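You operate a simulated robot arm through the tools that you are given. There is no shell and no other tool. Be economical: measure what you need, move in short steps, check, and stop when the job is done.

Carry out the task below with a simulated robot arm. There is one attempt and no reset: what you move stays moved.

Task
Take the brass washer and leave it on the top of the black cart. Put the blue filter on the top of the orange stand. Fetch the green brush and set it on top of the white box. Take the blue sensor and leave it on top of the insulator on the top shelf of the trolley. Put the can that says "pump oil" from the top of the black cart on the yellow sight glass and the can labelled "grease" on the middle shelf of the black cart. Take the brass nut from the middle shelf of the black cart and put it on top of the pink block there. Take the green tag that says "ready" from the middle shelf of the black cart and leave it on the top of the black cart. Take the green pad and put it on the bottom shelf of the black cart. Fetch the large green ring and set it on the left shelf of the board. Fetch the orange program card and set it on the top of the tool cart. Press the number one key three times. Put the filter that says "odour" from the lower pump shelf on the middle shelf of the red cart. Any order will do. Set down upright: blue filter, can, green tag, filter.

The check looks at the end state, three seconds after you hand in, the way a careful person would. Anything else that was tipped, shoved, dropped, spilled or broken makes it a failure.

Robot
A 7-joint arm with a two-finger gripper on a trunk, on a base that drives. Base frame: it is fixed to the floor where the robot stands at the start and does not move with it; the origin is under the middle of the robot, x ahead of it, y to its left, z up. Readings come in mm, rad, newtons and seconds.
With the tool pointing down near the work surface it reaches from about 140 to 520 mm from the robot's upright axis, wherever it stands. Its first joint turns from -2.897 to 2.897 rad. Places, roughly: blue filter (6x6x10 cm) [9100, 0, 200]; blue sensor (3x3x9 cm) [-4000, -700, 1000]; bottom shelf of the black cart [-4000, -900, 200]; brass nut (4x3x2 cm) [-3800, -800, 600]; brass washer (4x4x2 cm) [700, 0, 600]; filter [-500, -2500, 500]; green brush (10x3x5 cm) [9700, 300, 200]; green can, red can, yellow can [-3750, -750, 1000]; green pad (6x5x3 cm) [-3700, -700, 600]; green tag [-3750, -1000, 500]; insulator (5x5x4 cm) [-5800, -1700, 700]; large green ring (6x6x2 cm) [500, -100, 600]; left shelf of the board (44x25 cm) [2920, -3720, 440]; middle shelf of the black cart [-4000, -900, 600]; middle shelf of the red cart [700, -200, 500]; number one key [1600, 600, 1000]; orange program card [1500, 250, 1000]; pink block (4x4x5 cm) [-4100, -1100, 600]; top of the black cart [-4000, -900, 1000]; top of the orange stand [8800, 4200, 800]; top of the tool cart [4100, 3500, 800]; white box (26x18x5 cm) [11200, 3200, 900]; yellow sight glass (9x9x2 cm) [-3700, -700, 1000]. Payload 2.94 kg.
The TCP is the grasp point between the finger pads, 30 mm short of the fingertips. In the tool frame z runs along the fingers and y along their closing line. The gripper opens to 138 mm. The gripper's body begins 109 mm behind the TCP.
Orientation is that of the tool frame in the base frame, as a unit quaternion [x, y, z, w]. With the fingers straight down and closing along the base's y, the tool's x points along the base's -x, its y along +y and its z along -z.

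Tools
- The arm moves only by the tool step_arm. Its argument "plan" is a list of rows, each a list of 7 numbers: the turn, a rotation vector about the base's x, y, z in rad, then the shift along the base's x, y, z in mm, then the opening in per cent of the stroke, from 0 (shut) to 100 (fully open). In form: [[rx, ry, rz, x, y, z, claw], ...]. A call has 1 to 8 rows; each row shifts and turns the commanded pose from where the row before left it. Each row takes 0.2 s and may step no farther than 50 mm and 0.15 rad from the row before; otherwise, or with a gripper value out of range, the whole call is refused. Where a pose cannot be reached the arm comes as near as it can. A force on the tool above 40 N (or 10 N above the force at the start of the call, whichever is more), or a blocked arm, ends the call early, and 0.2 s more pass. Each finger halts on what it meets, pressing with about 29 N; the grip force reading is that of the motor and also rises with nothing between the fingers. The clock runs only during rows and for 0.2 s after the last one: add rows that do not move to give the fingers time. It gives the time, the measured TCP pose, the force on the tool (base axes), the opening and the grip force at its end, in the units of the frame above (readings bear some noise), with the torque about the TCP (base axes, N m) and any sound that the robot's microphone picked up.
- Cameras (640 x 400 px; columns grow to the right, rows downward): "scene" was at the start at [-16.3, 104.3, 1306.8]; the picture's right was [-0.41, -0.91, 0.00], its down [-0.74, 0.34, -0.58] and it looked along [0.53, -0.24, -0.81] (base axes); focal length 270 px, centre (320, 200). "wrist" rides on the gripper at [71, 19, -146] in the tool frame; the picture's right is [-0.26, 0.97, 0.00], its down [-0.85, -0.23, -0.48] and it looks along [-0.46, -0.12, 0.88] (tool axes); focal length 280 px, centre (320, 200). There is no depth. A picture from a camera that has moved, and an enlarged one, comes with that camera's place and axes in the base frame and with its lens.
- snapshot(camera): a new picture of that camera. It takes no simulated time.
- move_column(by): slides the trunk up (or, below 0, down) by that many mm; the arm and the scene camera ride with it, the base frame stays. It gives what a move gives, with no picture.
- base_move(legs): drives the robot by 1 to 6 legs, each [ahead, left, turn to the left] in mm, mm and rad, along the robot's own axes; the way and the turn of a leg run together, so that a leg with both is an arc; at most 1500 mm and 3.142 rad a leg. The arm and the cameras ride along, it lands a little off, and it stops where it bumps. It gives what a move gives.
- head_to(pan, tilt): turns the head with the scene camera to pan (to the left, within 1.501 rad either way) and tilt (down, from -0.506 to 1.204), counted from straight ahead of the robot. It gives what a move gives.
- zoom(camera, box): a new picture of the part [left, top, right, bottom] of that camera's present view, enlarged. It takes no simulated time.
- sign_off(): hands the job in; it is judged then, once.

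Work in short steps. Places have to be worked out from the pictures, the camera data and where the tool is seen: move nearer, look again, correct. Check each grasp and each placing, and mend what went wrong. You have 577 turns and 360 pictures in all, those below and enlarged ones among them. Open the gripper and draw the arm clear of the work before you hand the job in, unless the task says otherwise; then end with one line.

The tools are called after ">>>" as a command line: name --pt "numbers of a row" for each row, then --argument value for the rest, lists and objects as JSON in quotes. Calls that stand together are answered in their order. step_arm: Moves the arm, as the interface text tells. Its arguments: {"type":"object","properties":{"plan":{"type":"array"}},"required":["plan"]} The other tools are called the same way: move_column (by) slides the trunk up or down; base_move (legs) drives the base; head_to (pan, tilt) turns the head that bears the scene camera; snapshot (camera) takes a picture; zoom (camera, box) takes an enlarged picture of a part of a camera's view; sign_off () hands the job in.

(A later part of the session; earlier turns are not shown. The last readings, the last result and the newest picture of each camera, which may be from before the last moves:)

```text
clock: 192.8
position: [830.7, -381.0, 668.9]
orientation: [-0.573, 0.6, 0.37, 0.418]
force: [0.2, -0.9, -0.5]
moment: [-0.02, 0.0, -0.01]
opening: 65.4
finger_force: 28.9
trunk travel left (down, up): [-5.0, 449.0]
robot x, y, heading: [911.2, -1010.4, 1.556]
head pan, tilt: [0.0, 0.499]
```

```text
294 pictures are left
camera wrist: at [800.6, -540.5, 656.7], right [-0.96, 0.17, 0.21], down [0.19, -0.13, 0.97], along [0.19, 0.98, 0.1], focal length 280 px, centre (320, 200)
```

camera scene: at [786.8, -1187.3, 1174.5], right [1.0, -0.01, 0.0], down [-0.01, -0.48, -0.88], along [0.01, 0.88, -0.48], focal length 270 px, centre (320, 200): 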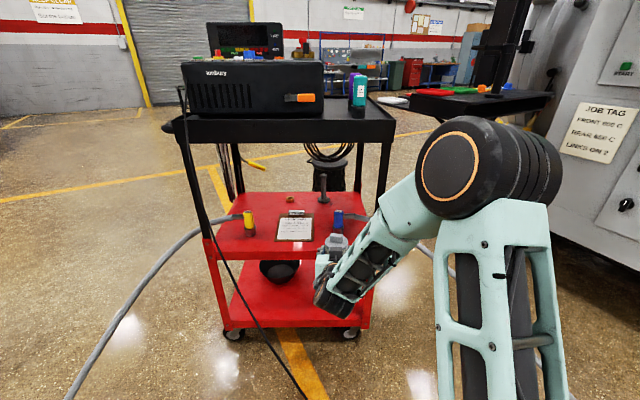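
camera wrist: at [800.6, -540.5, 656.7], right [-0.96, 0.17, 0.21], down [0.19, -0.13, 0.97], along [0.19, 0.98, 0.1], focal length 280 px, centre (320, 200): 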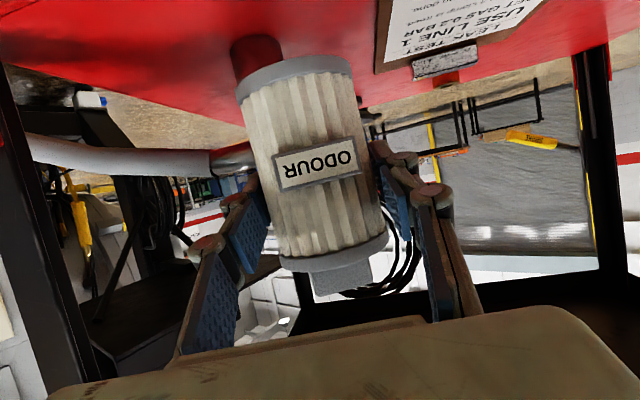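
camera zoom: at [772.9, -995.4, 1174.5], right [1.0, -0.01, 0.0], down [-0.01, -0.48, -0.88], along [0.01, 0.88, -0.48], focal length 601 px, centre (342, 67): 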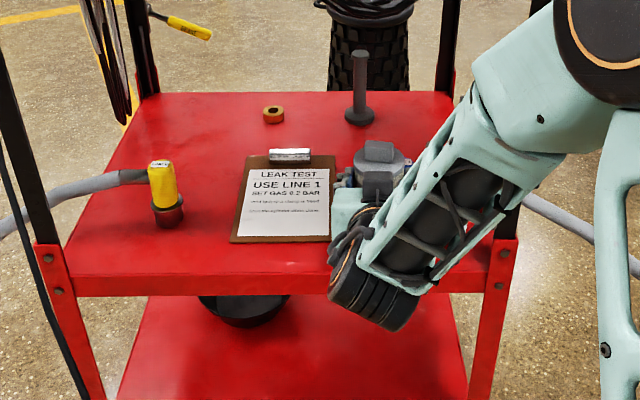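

Clear on both sides. Lower in steps.

>>> step_arm --pt "0 0 0 0 0 -20 30" --pt "0 0 0 0 0 -20 30" --pt "0 0 0 0 0 -8 30"

>>> snapshot --camera "wrist"

```text
clock: 193.6
position: [831.3, -383.5, 621.0]
orientation: [-0.571, 0.602, 0.368, 0.42]
force: [0.5, 0.3, -1.1]
moment: [-0.01, 0.01, -0.01]
opening: 65.5
finger_force: 28.8
trunk travel left (down, up): [-5.0, 449.0]
robot x, y, heading: [909.6, -1005.7, 1.56]
head pan, tilt: [0.0, 0.499]
```

```text
293 pictures are left
camera wrist: at [799.9, -542.7, 609.1], right [-0.96, 0.17, 0.21], down [0.19, -0.14, 0.97], along [0.19, 0.98, 0.1], focal length 280 px, centre (320, 200)
```

wrist: 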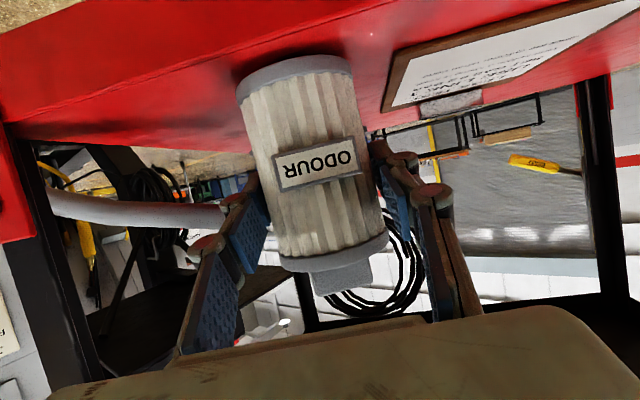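

Lower further until contact.

>>> step_arm --pt "0 0 0 0 0 -4 30" --pt "0 0 0 0 0 -3 30"

>>> step_arm --pt "0 0 0 0 0 -2 30" --pt "0 0 0 0 0 -2 30"

```text
clock: 194.2
position: [831.4, -382.6, 616.1]
orientation: [-0.572, 0.6, 0.371, 0.42]
force: [0.3, -1.5, 6.6]
moment: [-0.13, 0.26, 0.05]
opening: 65.8
finger_force: 28.8
trunk travel left (down, up): [-5.0, 449.0]
robot x, y, heading: [913.1, -1006.7, 1.561]
head pan, tilt: [0.0, 0.499]
```

```text
clock: 194.8
position: [833.0, -382.3, 614.4]
orientation: [-0.569, 0.6, 0.372, 0.422]
force: [2.9, -3.2, 23.4]
moment: [-0.02, 0.61, 0.05]
opening: 66.0
finger_force: 28.8
trunk travel left (down, up): [-5.0, 449.0]
robot x, y, heading: [910.5, -1008.4, 1.556]
head pan, tilt: [0.0, 0.499]
```

Seated. Ease 2 mm up, open, then withdraw straight back with the base.

>>> step_arm --pt "0 0 0 0 0 2 30" --pt "0 0 0 0 0 0 52" --pt "0 0 0 0 0 0 62" --pt "0 0 0 0 0 0 62"

>>> snapshot --camera "wrist"

```text
clock: 195.8
position: [832.6, -380.8, 610.1]
orientation: [-0.572, 0.601, 0.369, 0.418]
force: [-0.4, 0.2, 0.3]
moment: [0.01, -0.02, -0.02]
opening: 85.5
finger_force: 0.1
trunk travel left (down, up): [-5.0, 449.0]
robot x, y, heading: [910.8, -1005.9, 1.557]
head pan, tilt: [0.0, 0.499]
```

```text
292 pictures are left
camera wrist: at [801.4, -540.9, 599.8], right [-0.96, 0.17, 0.21], down [0.19, -0.13, 0.97], along [0.19, 0.98, 0.1], focal length 280 px, centre (320, 200)
```

wrist: 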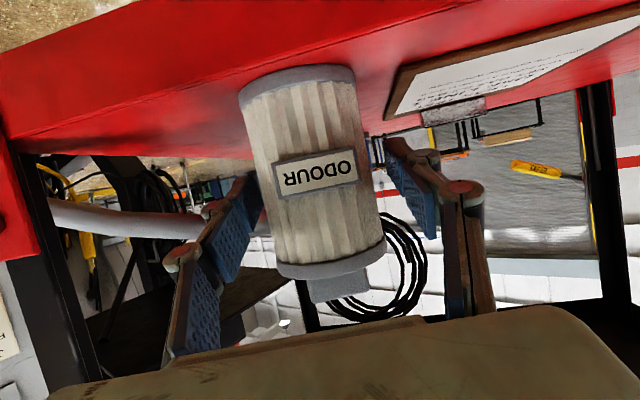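

Filter stands upright. Back out along the tool axis and check.

>>> base_move --legs '[[-250, 18, 0]]'

>>> snapshot --camera "wrist"

```text
clock: 197.6
position: [815.6, -628.1, 611.5]
orientation: [-0.57, 0.603, 0.368, 0.42]
force: [0.2, 0.0, -0.7]
moment: [0.0, 0.01, 0.03]
opening: 85.6
finger_force: 0.0
trunk travel left (down, up): [-5.0, 449.0]
robot x, y, heading: [887.8, -1253.4, 1.545]
head pan, tilt: [0.0, 0.499]
```

```text
291 pictures are left
camera wrist: at [782.5, -785.8, 600.0], right [-0.96, 0.18, 0.21], down [0.19, -0.14, 0.97], along [0.2, 0.97, 0.1], focal length 280 px, centre (320, 200)
```

wrist: 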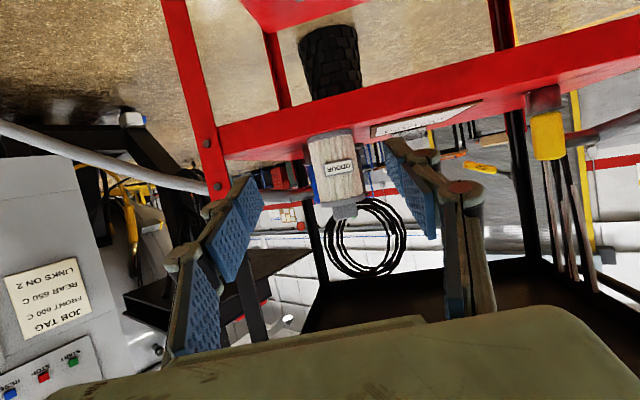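

Filter done. Now to the north-west of the red cart for the washer, approaching at heading ≈ −1.27.

>>> base_move --legs '[[0, 1150, 0], [1500, 0, 0], [600, 0, 0], [0, 0, -2.815]]'

```text
clock: 224.6
position: [0.1, 255.4, 610.4]
orientation: [0.509, 0.654, -0.36, 0.428]
force: [-0.2, 0.7, -0.2]
moment: [0.05, -0.01, 0.0]
opening: 85.3
finger_force: 0.1
trunk travel left (down, up): [-5.0, 449.0]
robot x, y, heading: [-258.2, 833.7, -1.291]
head pan, tilt: [0.0, 0.499]
```

Slide to a stand-off in front of the washer and check with the wrist camera.

>>> base_move --legs '[[0, 551, 0], [285, 0, 0]]'

>>> snapshot --camera "wrist"

```text
clock: 231.4
position: [599.8, 140.5, 612.2]
orientation: [0.509, 0.654, -0.36, 0.427]
force: [-0.6, 0.3, 0.0]
moment: [0.01, -0.02, -0.01]
opening: 85.8
finger_force: 0.1
trunk travel left (down, up): [-5.0, 449.0]
robot x, y, heading: [343.7, 718.1, -1.285]
head pan, tilt: [0.0, 0.499]
```

```text
290 pictures are left
camera wrist: at [582.2, 303.4, 600.1], right [0.97, 0.12, 0.21], down [-0.22, 0.07, 0.97], along [0.1, -0.99, 0.1], focal length 280 px, centre (320, 200)
```

wrist: 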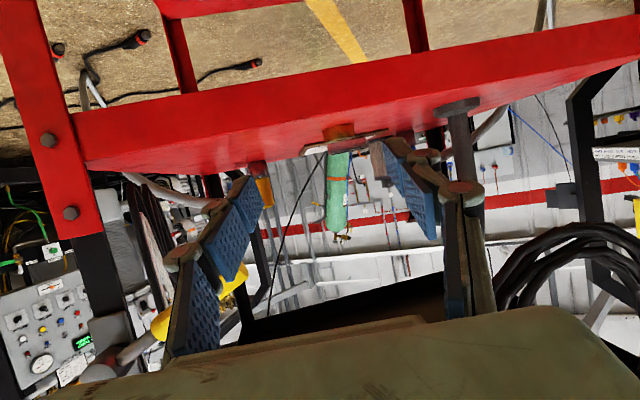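

Washer ≈ (660, −58, 556). Lower to 577, narrow the opening and drive 145 mm in.

>>> step_arm --pt "0 0 0 0 0 -18 52" --pt "0 0 0 0 0 -17 52"

>>> base_move --legs '[[145, 4, 0]]'

>>> snapshot --camera "wrist"

```text
clock: 232.0
position: [601.3, 140.3, 576.0]
orientation: [0.509, 0.655, -0.359, 0.429]
force: [0.1, 0.6, 0.7]
moment: [0.0, 0.0, -0.01]
opening: 71.5
finger_force: 0.1
trunk travel left (down, up): [-5.0, 449.0]
robot x, y, heading: [342.6, 712.7, -1.289]
head pan, tilt: [0.0, 0.499]
```

```text
clock: 233.4
position: [648.0, -0.8, 577.1]
orientation: [0.508, 0.656, -0.359, 0.429]
force: [0.0, 0.7, -0.2]
moment: [0.01, 0.01, 0.0]
opening: 71.5
finger_force: 0.2
trunk travel left (down, up): [-5.0, 449.0]
robot x, y, heading: [389.3, 577.1, -1.286]
head pan, tilt: [0.0, 0.499]
```

```text
289 pictures are left
camera wrist: at [629.0, 162.2, 565.5], right [0.97, 0.12, 0.21], down [-0.22, 0.07, 0.97], along [0.1, -0.99, 0.1], focal length 280 px, centre (320, 200)
```

wrist: 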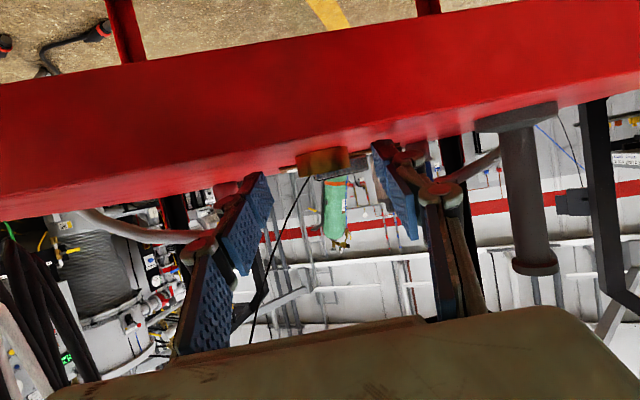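

Well centred. Slide the last 45 mm and close.

>>> step_arm --pt "0 0 0 5 -22 0 52" --pt "0 0 0 5 -24 -1 52" --pt "0 0 0 0 0 0 30" --pt "0 0 0 0 0 0 10" --pt "0 0 0 0 0 0 10" --pt "0 0 0 0 0 0 10"

>>> snapshot --camera "wrist"

```text
clock: 234.8
position: [658.2, -46.2, 573.1]
orientation: [0.509, 0.656, -0.358, 0.428]
force: [0.8, -0.6, 2.6]
moment: [-0.02, -0.04, -0.03]
opening: 37.9
finger_force: 29.1
trunk travel left (down, up): [-5.0, 449.0]
robot x, y, heading: [386.1, 573.2, -1.282]
head pan, tilt: [0.0, 0.499]
```

```text
288 pictures are left
camera wrist: at [640.0, 116.3, 562.8], right [0.97, 0.12, 0.21], down [-0.22, 0.07, 0.97], along [0.1, -0.99, 0.1], focal length 280 px, centre (320, 200)
```

wrist: 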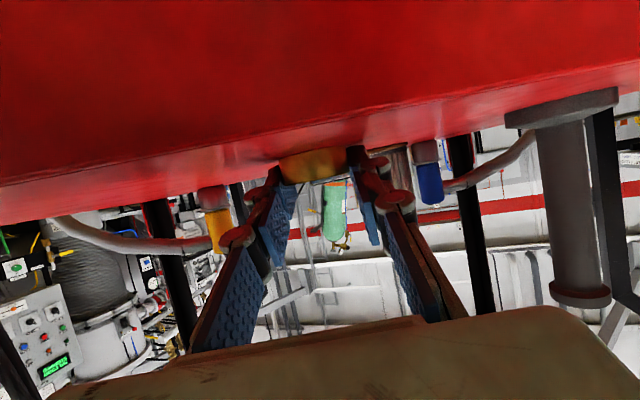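

Gripped at 38 mm. Lift and back out.

>>> step_arm --pt "0 0 0 0 0 10 10" --pt "0 0 0 0 0 12 10"

>>> base_move --legs '[[-350, 0, 0]]'

>>> snapshot --camera "wrist"

```text
clock: 235.4
position: [657.9, -46.6, 595.9]
orientation: [0.509, 0.656, -0.358, 0.427]
force: [0.1, 0.1, -0.6]
moment: [-0.01, 0.01, 0.04]
opening: 38.2
finger_force: 29.4
trunk travel left (down, up): [-5.0, 449.0]
robot x, y, heading: [385.7, 568.1, -1.284]
head pan, tilt: [0.0, 0.499]
```

```text
clock: 237.7
position: [551.6, 291.1, 596.5]
orientation: [0.513, 0.652, -0.362, 0.426]
force: [0.5, -0.4, -1.2]
moment: [-0.01, 0.02, 0.04]
opening: 37.9
finger_force: 28.9
trunk travel left (down, up): [-5.0, 449.0]
robot x, y, heading: [287.5, 917.0, -1.297]
head pan, tilt: [0.0, 0.499]
```

```text
287 pictures are left
camera wrist: at [534.8, 453.7, 585.3], right [0.97, 0.11, 0.21], down [-0.22, 0.08, 0.97], along [0.09, -0.99, 0.1], focal length 280 px, centre (320, 200)
```

wrist: 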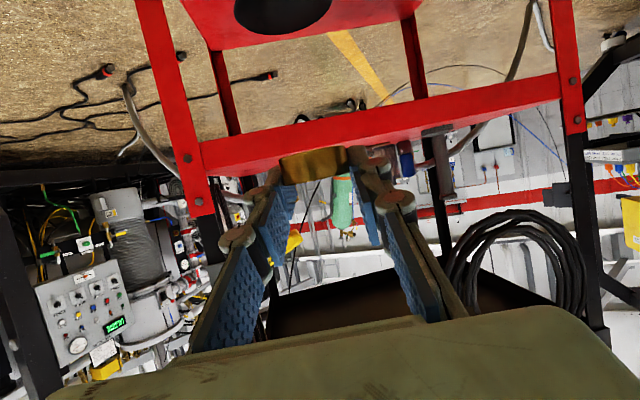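

Washer held. Raise the trunk fully and drive west toward the black cart.

>>> move_column --by 440

>>> base_move --legs '[[0, 0, -1.84], [1500, 0, 0], [1200, 600, 0]]'

>>> head_to --pan 0.35 --tilt 0.45

>>> snapshot --camera "scene"

```text
refused: 440 is not a number from -400 to 400
```

```text
clock: 255.9
position: [-3062.6, 43.0, 596.2]
orientation: [0.829, 0.018, -0.558, -0.009]
force: [-0.2, -0.2, -1.3]
moment: [-0.01, -0.03, -0.01]
opening: 38.0
finger_force: 29.1
trunk travel left (down, up): [-5.0, 449.0]
robot x, y, heading: [-2398.4, 180.8, -3.062]
head pan, tilt: [0.0, 0.499]
```

```text
clock: 256.7
position: [-3063.0, 42.6, 596.3]
orientation: [0.829, 0.018, -0.558, -0.009]
force: [1.0, 0.6, -1.6]
moment: [-0.02, 0.0, -0.03]
opening: 38.4
finger_force: 28.9
trunk travel left (down, up): [-5.0, 449.0]
robot x, y, heading: [-2400.9, 178.7, -3.063]
head pan, tilt: [0.351, 0.45]
```

```text
286 pictures are left
camera scene: at [-2396.5, 13.3, 1179.0], right [-0.42, 0.91, 0.0], down [0.4, 0.18, -0.9], along [-0.82, -0.38, -0.44], focal length 270 px, centre (320, 200)
```

scene: 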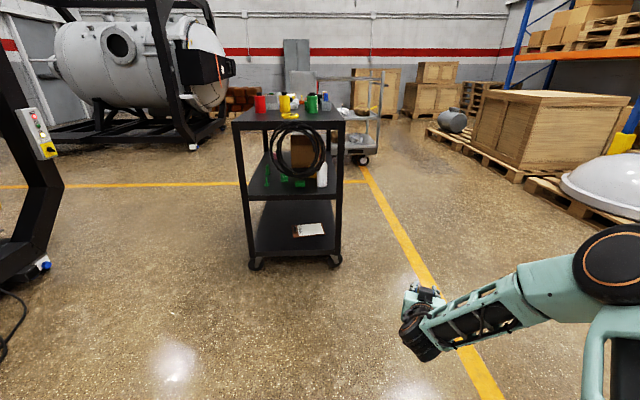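

The cart's near face runs from about (−3518, −984) to (−3765, −515). I raise the trunk and move to stand squarely before that face for a closer look.

>>> move_column --by 400

>>> base_move --legs '[[400, 500, 0.405]]'

>>> head_to --pan 0.2 --tilt 0.6

>>> snapshot --camera "scene"

```text
clock: 260.5
position: [-3063.3, 43.2, 996.0]
orientation: [0.829, 0.018, -0.559, -0.009]
force: [-0.3, 0.3, -0.3]
moment: [0.04, 0.0, -0.01]
opening: 38.1
finger_force: 29.0
trunk travel left (down, up): [-405.0, 49.0]
robot x, y, heading: [-2401.7, 183.1, -3.057]
head pan, tilt: [0.351, 0.45]
```

```text
clock: 265.6
position: [-3187.6, -812.3, 996.0]
orientation: [0.808, 0.188, -0.548, 0.106]
force: [0.2, 0.0, -1.3]
moment: [0.02, -0.02, -0.02]
opening: 37.9
finger_force: 29.1
trunk travel left (down, up): [-405.0, 49.0]
robot x, y, heading: [-2635.4, -420.1, -2.647]
head pan, tilt: [0.351, 0.45]
```

```text
clock: 266.2
position: [-3186.8, -811.1, 996.7]
orientation: [0.808, 0.189, -0.548, 0.107]
force: [-0.5, -0.3, -0.8]
moment: [-0.01, -0.02, -0.02]
opening: 37.8
finger_force: 29.2
trunk travel left (down, up): [-405.0, 49.0]
robot x, y, heading: [-2637.1, -417.8, -2.647]
head pan, tilt: [0.201, 0.6]
```

```text
285 pictures are left
camera scene: at [-2571.5, -558.1, 1565.5], right [-0.64, 0.77, 0.0], down [0.43, 0.36, -0.83], along [-0.63, -0.53, -0.56], focal length 270 px, centre (320, 200)
```

scene: 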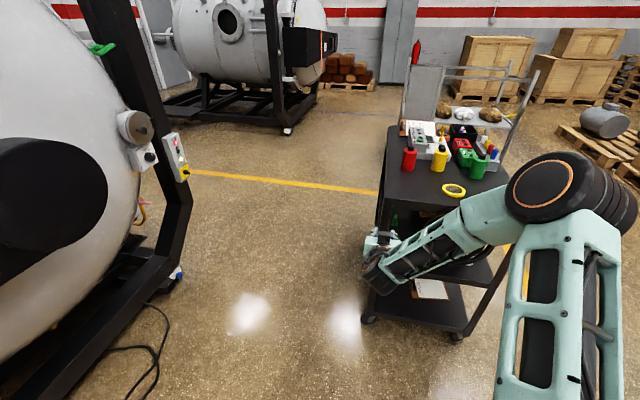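

>>> zoom --camera "scene" --box '[360, 90, 540, 220]'

```text
3.08 times, centred on (450, 155) of scene
camera zoom: at [-2571.5, -558.1, 1565.5], right [-0.64, 0.77, 0.0], down [0.43, 0.36, -0.83], along [-0.63, -0.53, -0.56], focal length 832 px, centre (-80, 338)
```

zoom: 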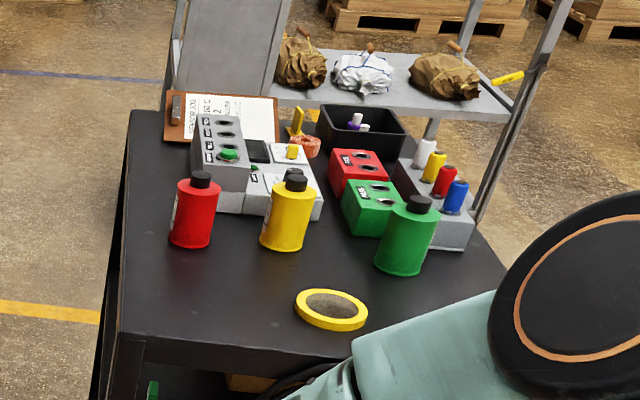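

Cart top ≈ 960, front-left corner ≈ (−3416, −930), depth axis ≈ (−0.888, −0.46). I'll set the washer near the front-left corner; first a stand-off with a bit more height.

>>> move_column --by 48

>>> base_move --legs '[[154, -105, 0]]'

>>> snapshot --camera "wrist"

>>> snapshot --camera "scene"

```text
clock: 267.1
position: [-3187.0, -813.1, 1042.9]
orientation: [0.808, 0.189, -0.548, 0.106]
force: [0.4, -0.5, -1.1]
moment: [-0.01, 0.01, -0.02]
opening: 38.2
finger_force: 28.9
trunk travel left (down, up): [-453.0, 1.0]
robot x, y, heading: [-2637.2, -419.8, -2.652]
head pan, tilt: [0.201, 0.6]
```

```text
clock: 268.7
position: [-3375.1, -791.4, 1043.5]
orientation: [0.809, 0.186, -0.548, 0.104]
force: [-0.8, 1.0, -0.3]
moment: [0.0, 0.04, 0.01]
opening: 38.3
finger_force: 29.2
trunk travel left (down, up): [-453.0, 1.0]
robot x, y, heading: [-2819.1, -399.6, -2.654]
head pan, tilt: [0.201, 0.6]
```

```text
283 pictures are left
camera wrist: at [-3220.1, -740.0, 1033.1], right [0.32, -0.93, 0.21], down [0.03, 0.23, 0.97], along [-0.95, -0.3, 0.1], focal length 280 px, centre (320, 200)
```

wrist: 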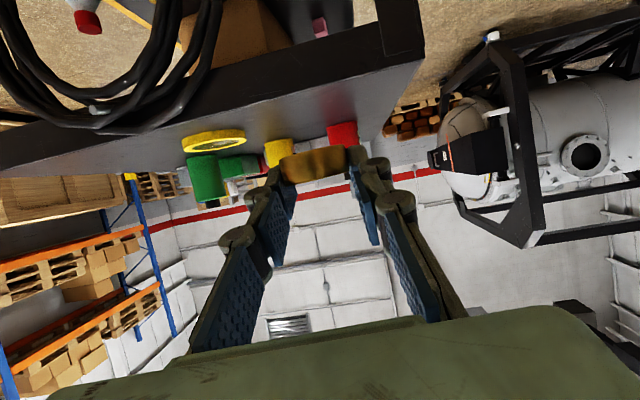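

```text
282 pictures are left
camera scene: at [-2758.7, -540.6, 1613.5], right [-0.64, 0.77, 0.0], down [0.44, 0.36, -0.82], along [-0.64, -0.52, -0.57], focal length 270 px, centre (320, 200)
```

scene: 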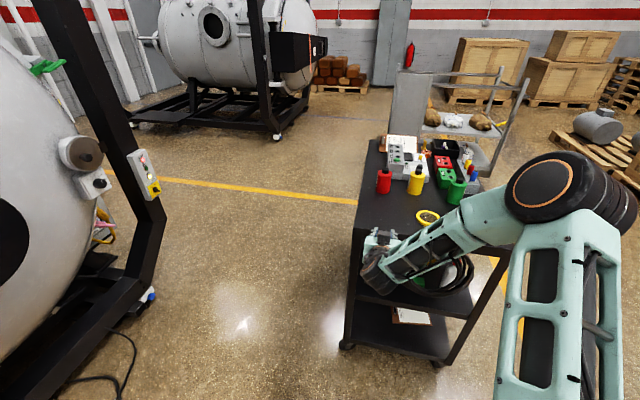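

Corner confirms top ≈ 961. Drive in 148 mm, then lower to near the surface.

>>> base_move --legs '[[148, 4, 0]]'

>>> step_arm --pt "0 0 0 0 0 -25 10" --pt "0 0 0 0 0 -20 10"

>>> snapshot --camera "wrist"

```text
clock: 270.1
position: [-3501.0, -864.1, 1044.7]
orientation: [0.809, 0.186, -0.548, 0.104]
force: [0.3, -0.7, -1.8]
moment: [0.04, -0.02, 0.01]
opening: 38.1
finger_force: 29.0
trunk travel left (down, up): [-453.0, 1.0]
robot x, y, heading: [-2949.7, -478.7, -2.652]
head pan, tilt: [0.201, 0.6]
```

```text
clock: 270.7
position: [-3500.8, -865.5, 999.9]
orientation: [0.808, 0.188, -0.549, 0.106]
force: [0.2, 0.4, -0.9]
moment: [-0.03, -0.01, -0.01]
opening: 38.0
finger_force: 29.2
trunk travel left (down, up): [-453.0, 1.0]
robot x, y, heading: [-2947.8, -472.2, -2.649]
head pan, tilt: [0.201, 0.6]
```

```text
281 pictures are left
camera wrist: at [-3347.0, -813.9, 988.4], right [0.32, -0.93, 0.21], down [0.03, 0.23, 0.97], along [-0.95, -0.3, 0.1], focal length 280 px, centre (320, 200)
```

wrist: 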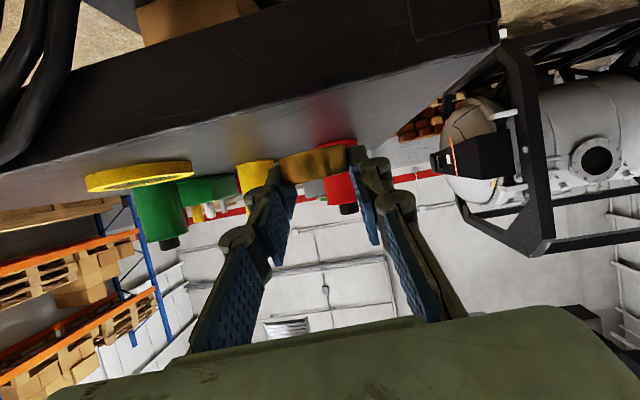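

Lower carefully to contact.

>>> step_arm --pt "0 0 0 0 0 -6 10" --pt "0 0 0 0 0 -3 10"

>>> step_arm --pt "0 0 0 0 0 -2 10" --pt "0 0 0 0 0 -2 10"

```text
clock: 271.3
position: [-3501.4, -864.0, 989.6]
orientation: [0.808, 0.187, -0.548, 0.106]
force: [-0.1, -1.1, -1.3]
moment: [-0.01, 0.03, 0.03]
opening: 38.0
finger_force: 28.6
trunk travel left (down, up): [-453.0, 1.0]
robot x, y, heading: [-2950.0, -477.7, -2.654]
head pan, tilt: [0.201, 0.6]
```

```text
clock: 271.9
position: [-3501.8, -864.3, 986.2]
orientation: [0.809, 0.186, -0.547, 0.104]
force: [-0.2, -0.3, -1.1]
moment: [0.0, -0.03, -0.04]
opening: 38.2
finger_force: 28.8
trunk travel left (down, up): [-453.0, 1.0]
robot x, y, heading: [-2947.2, -476.9, -2.657]
head pan, tilt: [0.201, 0.6]
```

>>> step_arm --pt "0 0 0 0 0 -2 10" --pt "0 0 0 0 0 -2 10"

>>> snapshot --camera "wrist"

```text
clock: 272.5
position: [-3500.6, -862.2, 982.2]
orientation: [0.808, 0.187, -0.548, 0.104]
force: [-0.2, 0.5, -0.7]
moment: [-0.01, 0.02, -0.01]
opening: 38.3
finger_force: 28.9
trunk travel left (down, up): [-453.0, 1.0]
robot x, y, heading: [-2946.5, -472.8, -2.653]
head pan, tilt: [0.201, 0.6]
```

```text
280 pictures are left
camera wrist: at [-3346.2, -811.8, 971.6], right [0.32, -0.93, 0.21], down [0.03, 0.23, 0.97], along [-0.95, -0.3, 0.1], focal length 280 px, centre (320, 200)
```

wrist: 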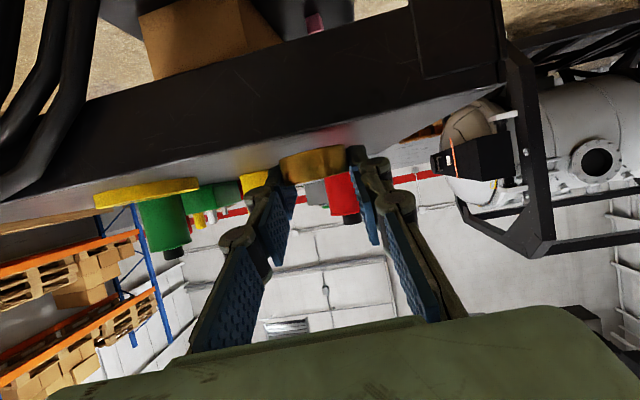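

Top appears ≈ 955; a few more millimetres.

>>> step_arm --pt "0 0 0 0 0 -2 10" --pt "0 0 0 0 0 -2 10"

>>> step_arm --pt "0 0 0 0 0 -1.5 10" --pt "0 0 0 0 0 -1.5 10"

```text
clock: 273.1
position: [-3501.4, -862.5, 979.2]
orientation: [0.809, 0.186, -0.548, 0.104]
force: [0.2, 0.2, -1.0]
moment: [0.04, -0.02, -0.03]
opening: 38.1
finger_force: 29.1
trunk travel left (down, up): [-453.0, 1.0]
robot x, y, heading: [-2945.2, -475.3, -2.654]
head pan, tilt: [0.201, 0.6]
```

```text
clock: 273.7
position: [-3501.2, -861.9, 974.5]
orientation: [0.809, 0.187, -0.548, 0.104]
force: [0.4, -0.7, -2.1]
moment: [-0.03, -0.01, 0.03]
opening: 38.0
finger_force: 29.0
trunk travel left (down, up): [-453.0, 1.0]
robot x, y, heading: [-2948.2, -472.2, -2.653]
head pan, tilt: [0.201, 0.6]
```

>>> step_arm --pt "0 0 0 0 0 -1.5 10" --pt "0 0 0 0 0 -1.5 10"

>>> step_arm --pt "0 0 0 0 0 -1.5 10" --pt "0 0 0 0 0 -1.5 10"

>>> snapshot --camera "wrist"

```text
clock: 274.3
position: [-3501.4, -863.0, 974.0]
orientation: [0.808, 0.186, -0.549, 0.105]
force: [1.4, 0.5, 6.2]
moment: [-0.12, -0.07, 0.02]
opening: 38.1
finger_force: 28.8
trunk travel left (down, up): [-453.0, 1.0]
robot x, y, heading: [-2945.0, -474.6, -2.656]
head pan, tilt: [0.201, 0.6]
```

```text
clock: 274.9
position: [-3501.1, -863.2, 973.4]
orientation: [0.806, 0.186, -0.551, 0.106]
force: [2.4, 1.8, 17.2]
moment: [-0.07, -0.26, 0.03]
opening: 38.3
finger_force: 28.5
trunk travel left (down, up): [-453.0, 1.0]
robot x, y, heading: [-2946.8, -473.9, -2.657]
head pan, tilt: [0.201, 0.6]
```

```text
279 pictures are left
camera wrist: at [-3347.3, -812.5, 961.0], right [0.32, -0.93, 0.21], down [0.03, 0.23, 0.97], along [-0.95, -0.3, 0.11], focal length 280 px, centre (320, 200)
```

wrist: 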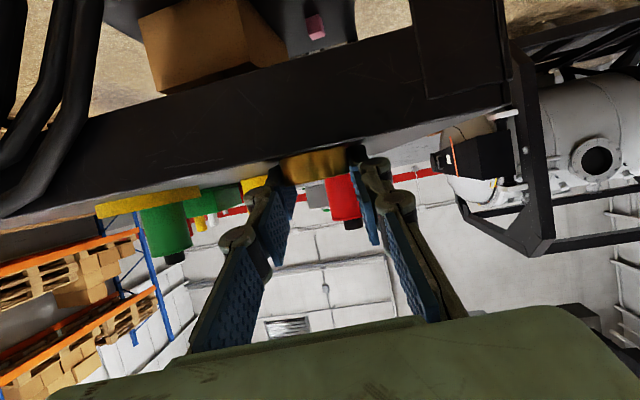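

Contact (surface ≈ 951). Release and back out.

>>> step_arm --pt "0 0 0 0 0 1.5 30" --pt "0 0 0 0 0 0 50" --pt "0 0 0 0 0 0 50"

>>> base_move --legs '[[-200, 11, 0]]'

>>> step_arm --pt "0 0 0 0 0 40 70" --pt "0 0 0 0 0 40 70"

>>> snapshot --camera "wrist"

```text
clock: 275.7
position: [-3501.2, -863.8, 971.1]
orientation: [0.808, 0.185, -0.549, 0.104]
force: [-7.5, -1.0, 12.3]
moment: [-0.46, 0.21, -0.24]
opening: 70.2
finger_force: 0.1
trunk travel left (down, up): [-453.0, 1.0]
robot x, y, heading: [-2949.3, -473.3, -2.655]
head pan, tilt: [0.201, 0.6]
```

```text
clock: 277.3
position: [-3317.2, -776.9, 970.0]
orientation: [0.808, 0.185, -0.549, 0.104]
force: [0.3, 0.6, 0.0]
moment: [0.0, -0.01, 0.03]
opening: 69.1
finger_force: 0.0
trunk travel left (down, up): [-453.0, 1.0]
robot x, y, heading: [-2761.5, -388.2, -2.659]
head pan, tilt: [0.201, 0.6]
```

```text
clock: 277.9
position: [-3316.3, -777.6, 1049.1]
orientation: [0.808, 0.186, -0.549, 0.104]
force: [0.1, 0.7, 0.3]
moment: [0.0, 0.01, -0.01]
opening: 96.7
finger_force: 0.0
trunk travel left (down, up): [-453.0, 1.0]
robot x, y, heading: [-2764.7, -388.8, -2.656]
head pan, tilt: [0.201, 0.6]
```

```text
278 pictures are left
camera wrist: at [-3161.5, -726.7, 1038.7], right [0.31, -0.93, 0.21], down [0.03, 0.23, 0.97], along [-0.95, -0.3, 0.1], focal length 280 px, centre (320, 200)
```

wrist: 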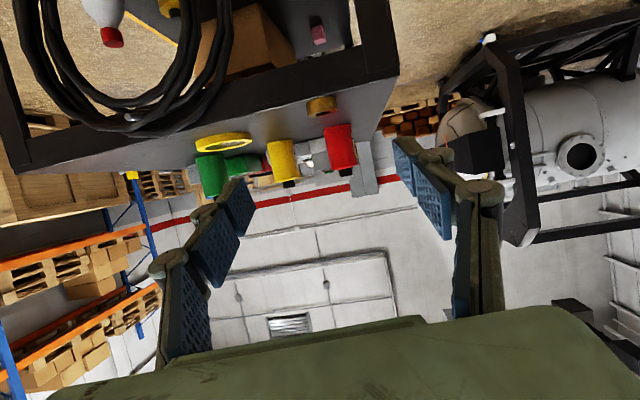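

Washer placed. Zoom on the cans for labels.

>>> zoom --camera "wrist" --box '[180, 90, 390, 210]'

>>> zoom --camera "scene" --box '[350, 110, 510, 230]'

```text
3.05 times, centred on (285, 150) of wrist
camera zoom: at [-3161.5, -726.7, 1038.7], right [0.31, -0.93, 0.21], down [0.03, 0.23, 0.97], along [-0.95, -0.3, 0.1], focal length 854 px, centre (427, 352)
```

zoom: 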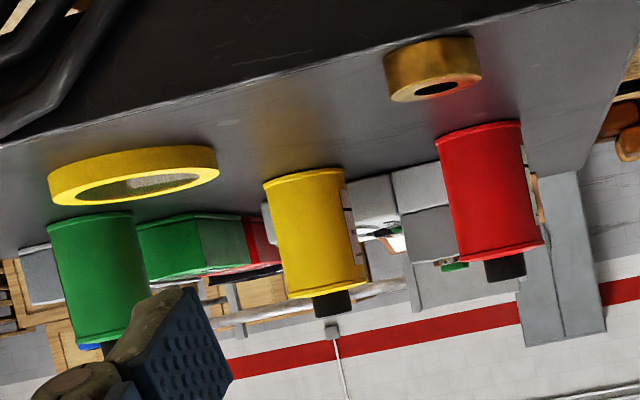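

```text
3.33 times, centred on (430, 170) of scene
camera zoom: at [-2700.0, -527.2, 1613.4], right [-0.63, 0.77, 0.0], down [0.44, 0.36, -0.83], along [-0.64, -0.52, -0.56], focal length 901 px, centre (-47, 300)
```

zoom: 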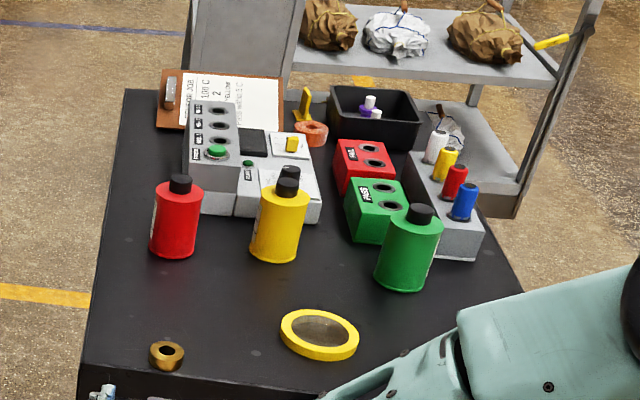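

Labels on the red and yellow cans face south, the green one's north. I drive around to the cart's south side and look.

>>> base_move --legs '[[864, 1026, 0], [0, 0, -1.578]]'

>>> head_to --pan 0.2 --tilt 0.5

>>> snapshot --camera "scene"

```text
clock: 285.9
position: [-3570.5, -1994.7, 1051.5]
orientation: [0.807, 0.188, -0.548, 0.11]
force: [0.8, -0.2, -0.3]
moment: [0.03, -0.01, 0.01]
opening: 96.4
finger_force: 0.1
trunk travel left (down, up): [-453.0, 1.0]
robot x, y, heading: [-3022.6, -1599.4, -2.652]
head pan, tilt: [0.201, 0.6]
stopped in leg 1: the robot was blocked; the commanded pose is now the measured one
```

```text
clock: 286.6
position: [-3571.3, -1993.6, 1051.3]
orientation: [0.808, 0.187, -0.548, 0.109]
force: [0.4, -1.1, -0.8]
moment: [0.03, 0.01, 0.01]
opening: 96.9
finger_force: 0.1
trunk travel left (down, up): [-453.0, 1.0]
robot x, y, heading: [-3016.9, -1601.5, -2.653]
head pan, tilt: [0.201, 0.499]
```

```text
275 pictures are left
camera scene: at [-2960.1, -1735.5, 1623.6], right [-0.64, 0.77, -0.01], down [0.37, 0.3, -0.88], along [-0.67, -0.57, -0.48], focal length 270 px, centre (320, 200)
```

scene: 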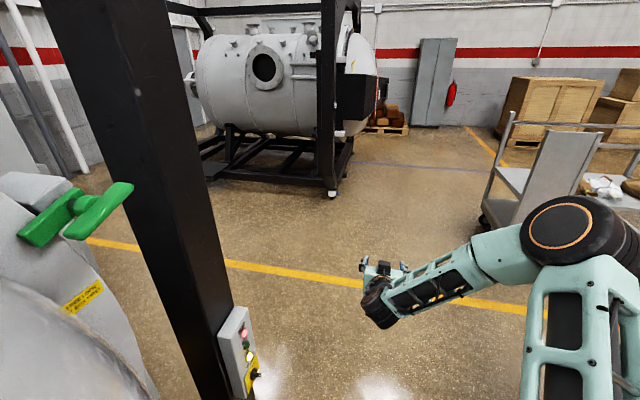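

The left side touched the vessel's frame; I step away to the right and turn toward the cart.

>>> base_move --legs '[[150, -60, 0], [0, 0, -1.578]]'

>>> snapshot --camera "scene"

>>> snapshot --camera "wrist"

```text
clock: 291.8
position: [-3577.8, -1076.2, 1050.4]
orientation: [0.706, -0.436, -0.464, -0.311]
force: [0.1, -0.5, -0.7]
moment: [-0.03, 0.01, -0.02]
opening: 96.8
finger_force: 0.0
trunk travel left (down, up): [-453.0, 1.0]
robot x, y, heading: [-3180.9, -1624.9, 2.068]
head pan, tilt: [0.201, 0.499]
```

```text
274 pictures are left
camera scene: at [-3324.0, -1690.1, 1622.6], right [0.77, 0.64, 0.0], down [0.31, -0.37, -0.88], along [-0.56, 0.67, -0.48], focal length 270 px, centre (320, 200)
```

scene: 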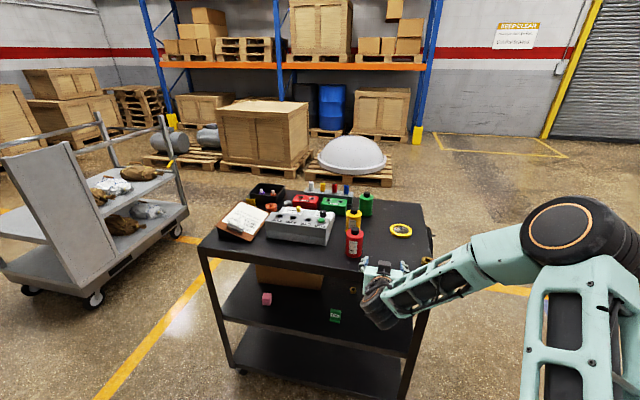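

```text
273 pictures are left
camera wrist: at [-3526.8, -1229.6, 1038.5], right [-0.92, -0.32, 0.21], down [0.23, -0.03, 0.97], along [-0.31, 0.95, 0.1], focal length 280 px, centre (320, 200)
```

wrist: 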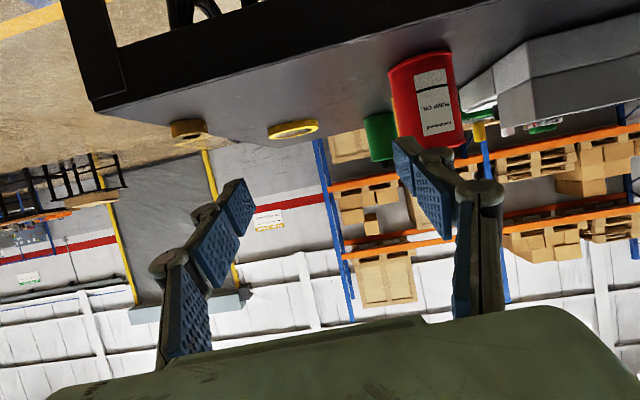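

Red is "PUMP OIL". Zoom on the others and the middle shelf.

>>> zoom --camera "scene" --box '[200, 170, 440, 340]'

>>> zoom --camera "scene" --box '[330, 180, 420, 270]'

```text
2.35 times, centred on (320, 255) of scene
camera zoom: at [-3324.0, -1690.1, 1622.6], right [0.77, 0.64, 0.0], down [0.31, -0.37, -0.88], along [-0.56, 0.67, -0.48], focal length 636 px, centre (320, 71)
```

zoom: 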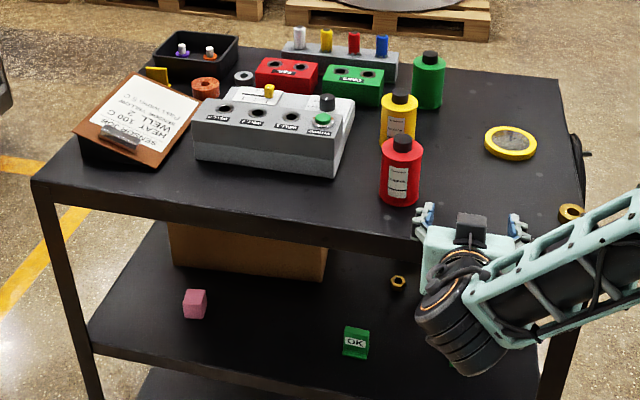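

```text
4.44 times, centred on (375, 225) of scene
camera zoom: at [-3324.0, -1690.1, 1622.6], right [0.77, 0.64, 0.0], down [0.31, -0.37, -0.88], along [-0.56, 0.67, -0.48], focal length 1202 px, centre (76, 89)
```

zoom: 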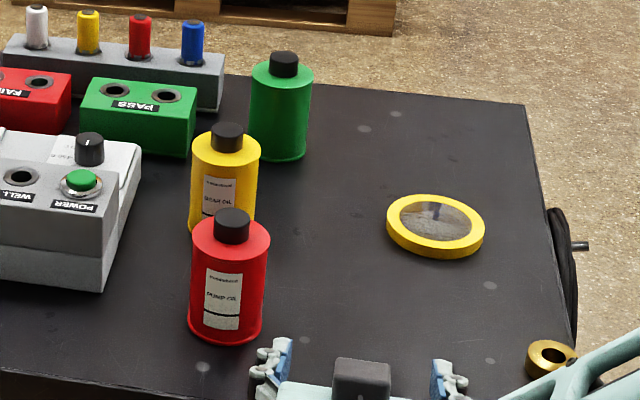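

Yellow is "GEAR OIL", so green should be grease. Red can base ≈ (−3736, −995). Align on it and drive closer, lowering to mid-can height.

>>> base_move --legs '[[0, 96, 0]]'

>>> step_arm --pt "0 0 0 0 0 -25 72" --pt "0 0 0 0 0 -22 72"

>>> snapshot --camera "wrist"

```text
clock: 293.3
position: [-3662.5, -1121.4, 1049.5]
orientation: [0.706, -0.435, -0.464, -0.311]
force: [-0.2, -1.1, -0.1]
moment: [0.02, -0.01, -0.02]
opening: 96.8
finger_force: 0.1
trunk travel left (down, up): [-453.0, 1.0]
robot x, y, heading: [-3267.8, -1667.0, 2.07]
head pan, tilt: [0.201, 0.499]
```

```text
clock: 293.9
position: [-3662.9, -1122.2, 1003.7]
orientation: [0.705, -0.437, -0.464, -0.311]
force: [-0.3, 0.3, -0.4]
moment: [0.06, -0.02, 0.03]
opening: 99.2
finger_force: 0.1
trunk travel left (down, up): [-453.0, 1.0]
robot x, y, heading: [-3266.3, -1669.7, 2.067]
head pan, tilt: [0.201, 0.499]
```

```text
270 pictures are left
camera wrist: at [-3610.5, -1275.9, 992.0], right [-0.92, -0.33, 0.21], down [0.23, -0.03, 0.97], along [-0.31, 0.94, 0.1], focal length 280 px, centre (320, 200)
```

wrist: 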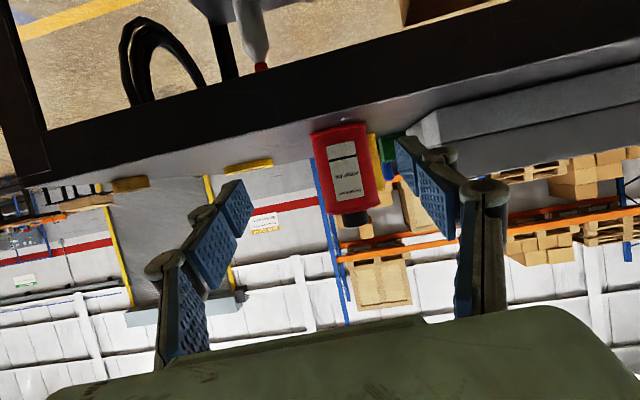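

Slight left correction needed (15 mm). Approach 100 mm.

>>> base_move --legs '[[101, 9, 0]]'

>>> snapshot --camera "wrist"

```text
clock: 295.1
position: [-3717.6, -1036.7, 1002.4]
orientation: [0.706, -0.436, -0.463, -0.311]
force: [0.1, 0.1, -0.3]
moment: [0.0, -0.01, 0.02]
opening: 99.4
finger_force: 0.2
trunk travel left (down, up): [-453.0, 1.0]
robot x, y, heading: [-3321.5, -1585.9, 2.071]
head pan, tilt: [0.201, 0.499]
```

```text
269 pictures are left
camera wrist: at [-3666.5, -1190.5, 991.7], right [-0.92, -0.33, 0.21], down [0.23, -0.02, 0.97], along [-0.31, 0.95, 0.1], focal length 280 px, centre (320, 200)
```

wrist: 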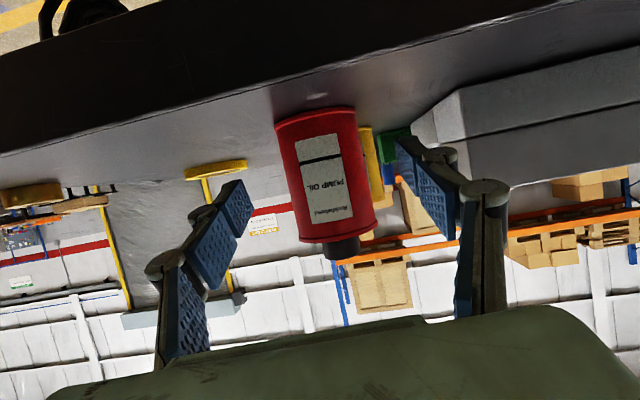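

Centered; advance 42 mm and grip.

>>> step_arm --pt "0 0 0 -9 20 0 72" --pt "0 0 0 -9 20 0 72" --pt "0 0 0 0 0 0 50" --pt "0 0 0 0 0 0 30" --pt "0 0 0 0 0 0 30" --pt "0 0 0 0 0 0 30"

>>> snapshot --camera "wrist"

```text
clock: 296.5
position: [-3737.2, -998.6, 1005.4]
orientation: [0.706, -0.436, -0.463, -0.311]
force: [-1.1, 0.1, 0.8]
moment: [-0.04, 0.16, -0.05]
opening: 62.9
finger_force: 28.8
trunk travel left (down, up): [-453.0, 1.0]
robot x, y, heading: [-3320.0, -1585.2, 2.07]
head pan, tilt: [0.201, 0.499]
```

```text
268 pictures are left
camera wrist: at [-3686.3, -1151.5, 994.4], right [-0.92, -0.33, 0.21], down [0.23, -0.03, 0.97], along [-0.31, 0.94, 0.1], focal length 280 px, centre (320, 200)
```

wrist: 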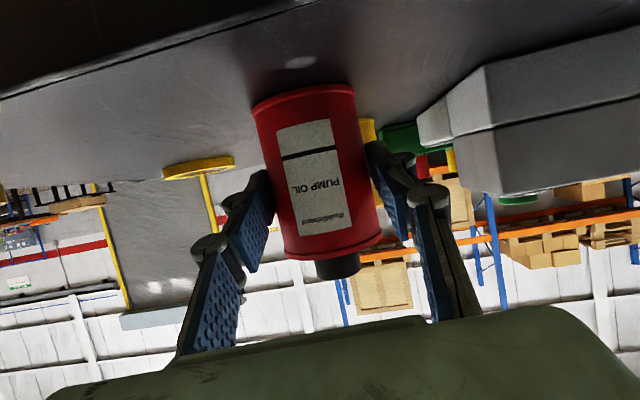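

Gripped (63 mm). Lift 50 mm and travel right then forward to the sight glass at ≈ (−3666, −742).

>>> step_arm --pt "0 0 0 0 0 18 30" --pt "0 0 0 0 0 18 30" --pt "0 0 0 0 0 18 30"

>>> base_move --legs '[[-12, -170, 0], [140, -10, 0]]'

>>> snapshot --camera "wrist"

>>> snapshot --camera "scene"

```text
clock: 297.3
position: [-3736.7, -998.8, 1056.5]
orientation: [0.706, -0.436, -0.463, -0.311]
force: [-0.6, 0.5, -3.4]
moment: [-0.04, -0.05, -0.01]
opening: 63.1
finger_force: 28.9
trunk travel left (down, up): [-453.0, 1.0]
robot x, y, heading: [-3322.3, -1582.1, 2.067]
head pan, tilt: [0.201, 0.499]
```

```text
clock: 300.3
position: [-3640.6, -800.7, 1056.2]
orientation: [0.707, -0.436, -0.463, -0.31]
force: [-0.4, 0.4, -2.8]
moment: [-0.02, -0.01, -0.01]
opening: 62.9
finger_force: 28.7
trunk travel left (down, up): [-453.0, 1.0]
robot x, y, heading: [-3227.0, -1388.2, 2.067]
head pan, tilt: [0.201, 0.499]
```

```text
267 pictures are left
camera wrist: at [-3588.9, -953.7, 1045.8], right [-0.92, -0.33, 0.21], down [0.23, -0.02, 0.97], along [-0.31, 0.94, 0.1], focal length 280 px, centre (320, 200)
```

wrist: 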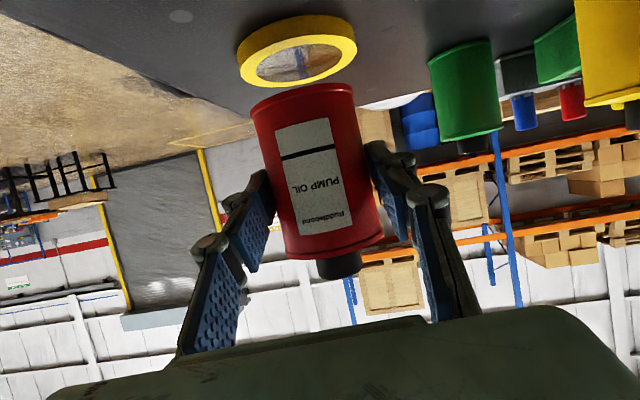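

```text
266 pictures are left
camera scene: at [-3367.7, -1452.1, 1622.5], right [0.77, 0.64, 0.0], down [0.31, -0.37, -0.88], along [-0.56, 0.67, -0.48], focal length 270 px, centre (320, 200)
```

scene: 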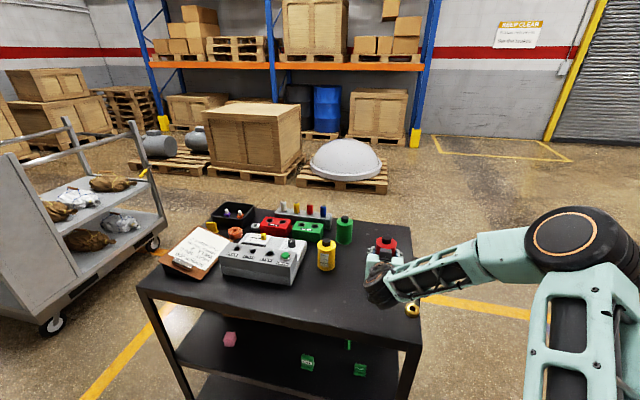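

Sight glass centre ≈ (−3659, −760); can base currently ≈ (−3645, −794). Shift (−14, +34) and lower most of the way.

>>> step_arm --pt "0 0 0 -7 17 0 30" --pt "0 0 0 -7 17 0 30" --pt "0 0 0 0 0 -15 30"

>>> snapshot --camera "wrist"

>>> zoom --camera "scene" --box '[320, 210, 440, 330]'

```text
clock: 301.1
position: [-3652.8, -767.1, 1042.3]
orientation: [0.707, -0.436, -0.463, -0.311]
force: [0.4, 0.0, -2.9]
moment: [-0.03, -0.01, -0.04]
opening: 62.6
finger_force: 29.1
trunk travel left (down, up): [-453.0, 1.0]
robot x, y, heading: [-3223.3, -1386.7, 2.068]
head pan, tilt: [0.201, 0.499]
```

```text
265 pictures are left
camera wrist: at [-3601.4, -919.8, 1031.8], right [-0.92, -0.33, 0.21], down [0.23, -0.02, 0.97], along [-0.31, 0.94, 0.1], focal length 280 px, centre (320, 200)
```

wrist: 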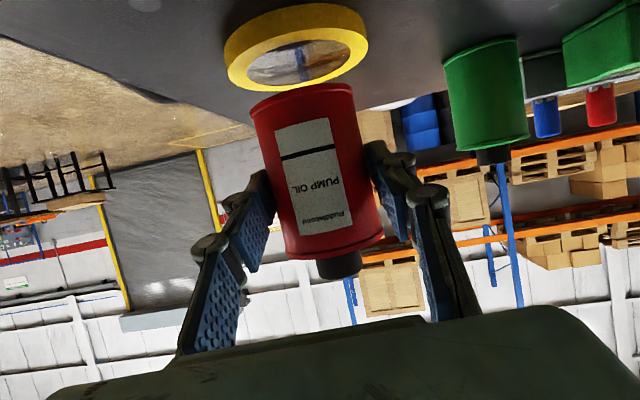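

```text
3.33 times, centred on (380, 270) of scene
camera zoom: at [-3367.4, -1452.5, 1622.6], right [0.77, 0.64, 0.0], down [0.31, -0.37, -0.88], along [-0.56, 0.67, -0.48], focal length 901 px, centre (120, -33)
```

zoom: 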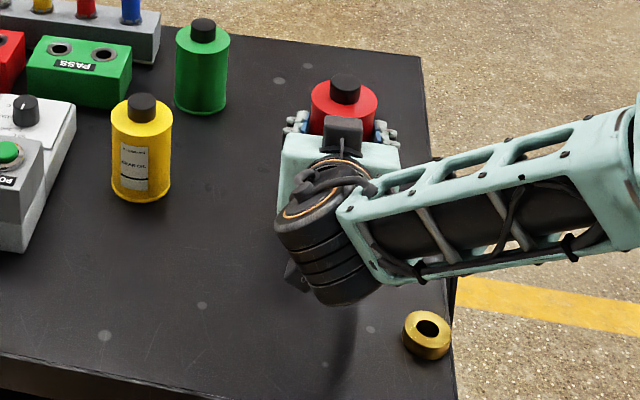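

Refined sight-glass centre ≈ (−3663, −753). Correct 10 mm forward and lower in steps.

>>> step_arm --pt "0 0 0 -6 8 0 30" --pt "0 0 0 0 0 -10 30"

>>> snapshot --camera "wrist"

```text
clock: 301.7
position: [-3659.7, -758.4, 1029.6]
orientation: [0.706, -0.436, -0.463, -0.31]
force: [-0.2, -0.2, -3.3]
moment: [-0.07, -0.02, -0.01]
opening: 62.9
finger_force: 29.2
trunk travel left (down, up): [-453.0, 1.0]
robot x, y, heading: [-3226.1, -1386.5, 2.071]
head pan, tilt: [0.201, 0.499]
```

```text
263 pictures are left
camera wrist: at [-3608.5, -911.8, 1019.5], right [-0.92, -0.33, 0.21], down [0.23, -0.02, 0.97], along [-0.31, 0.95, 0.1], focal length 280 px, centre (320, 200)
```

wrist: 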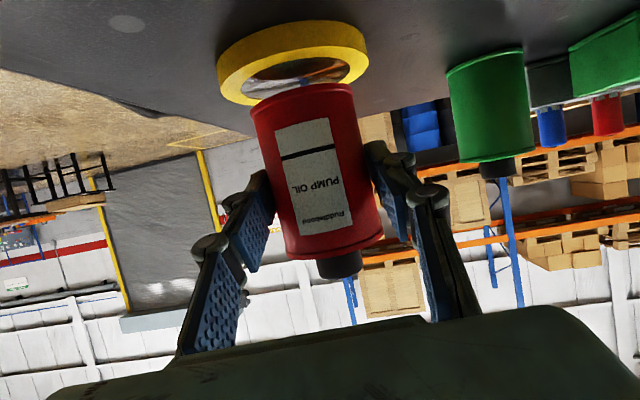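

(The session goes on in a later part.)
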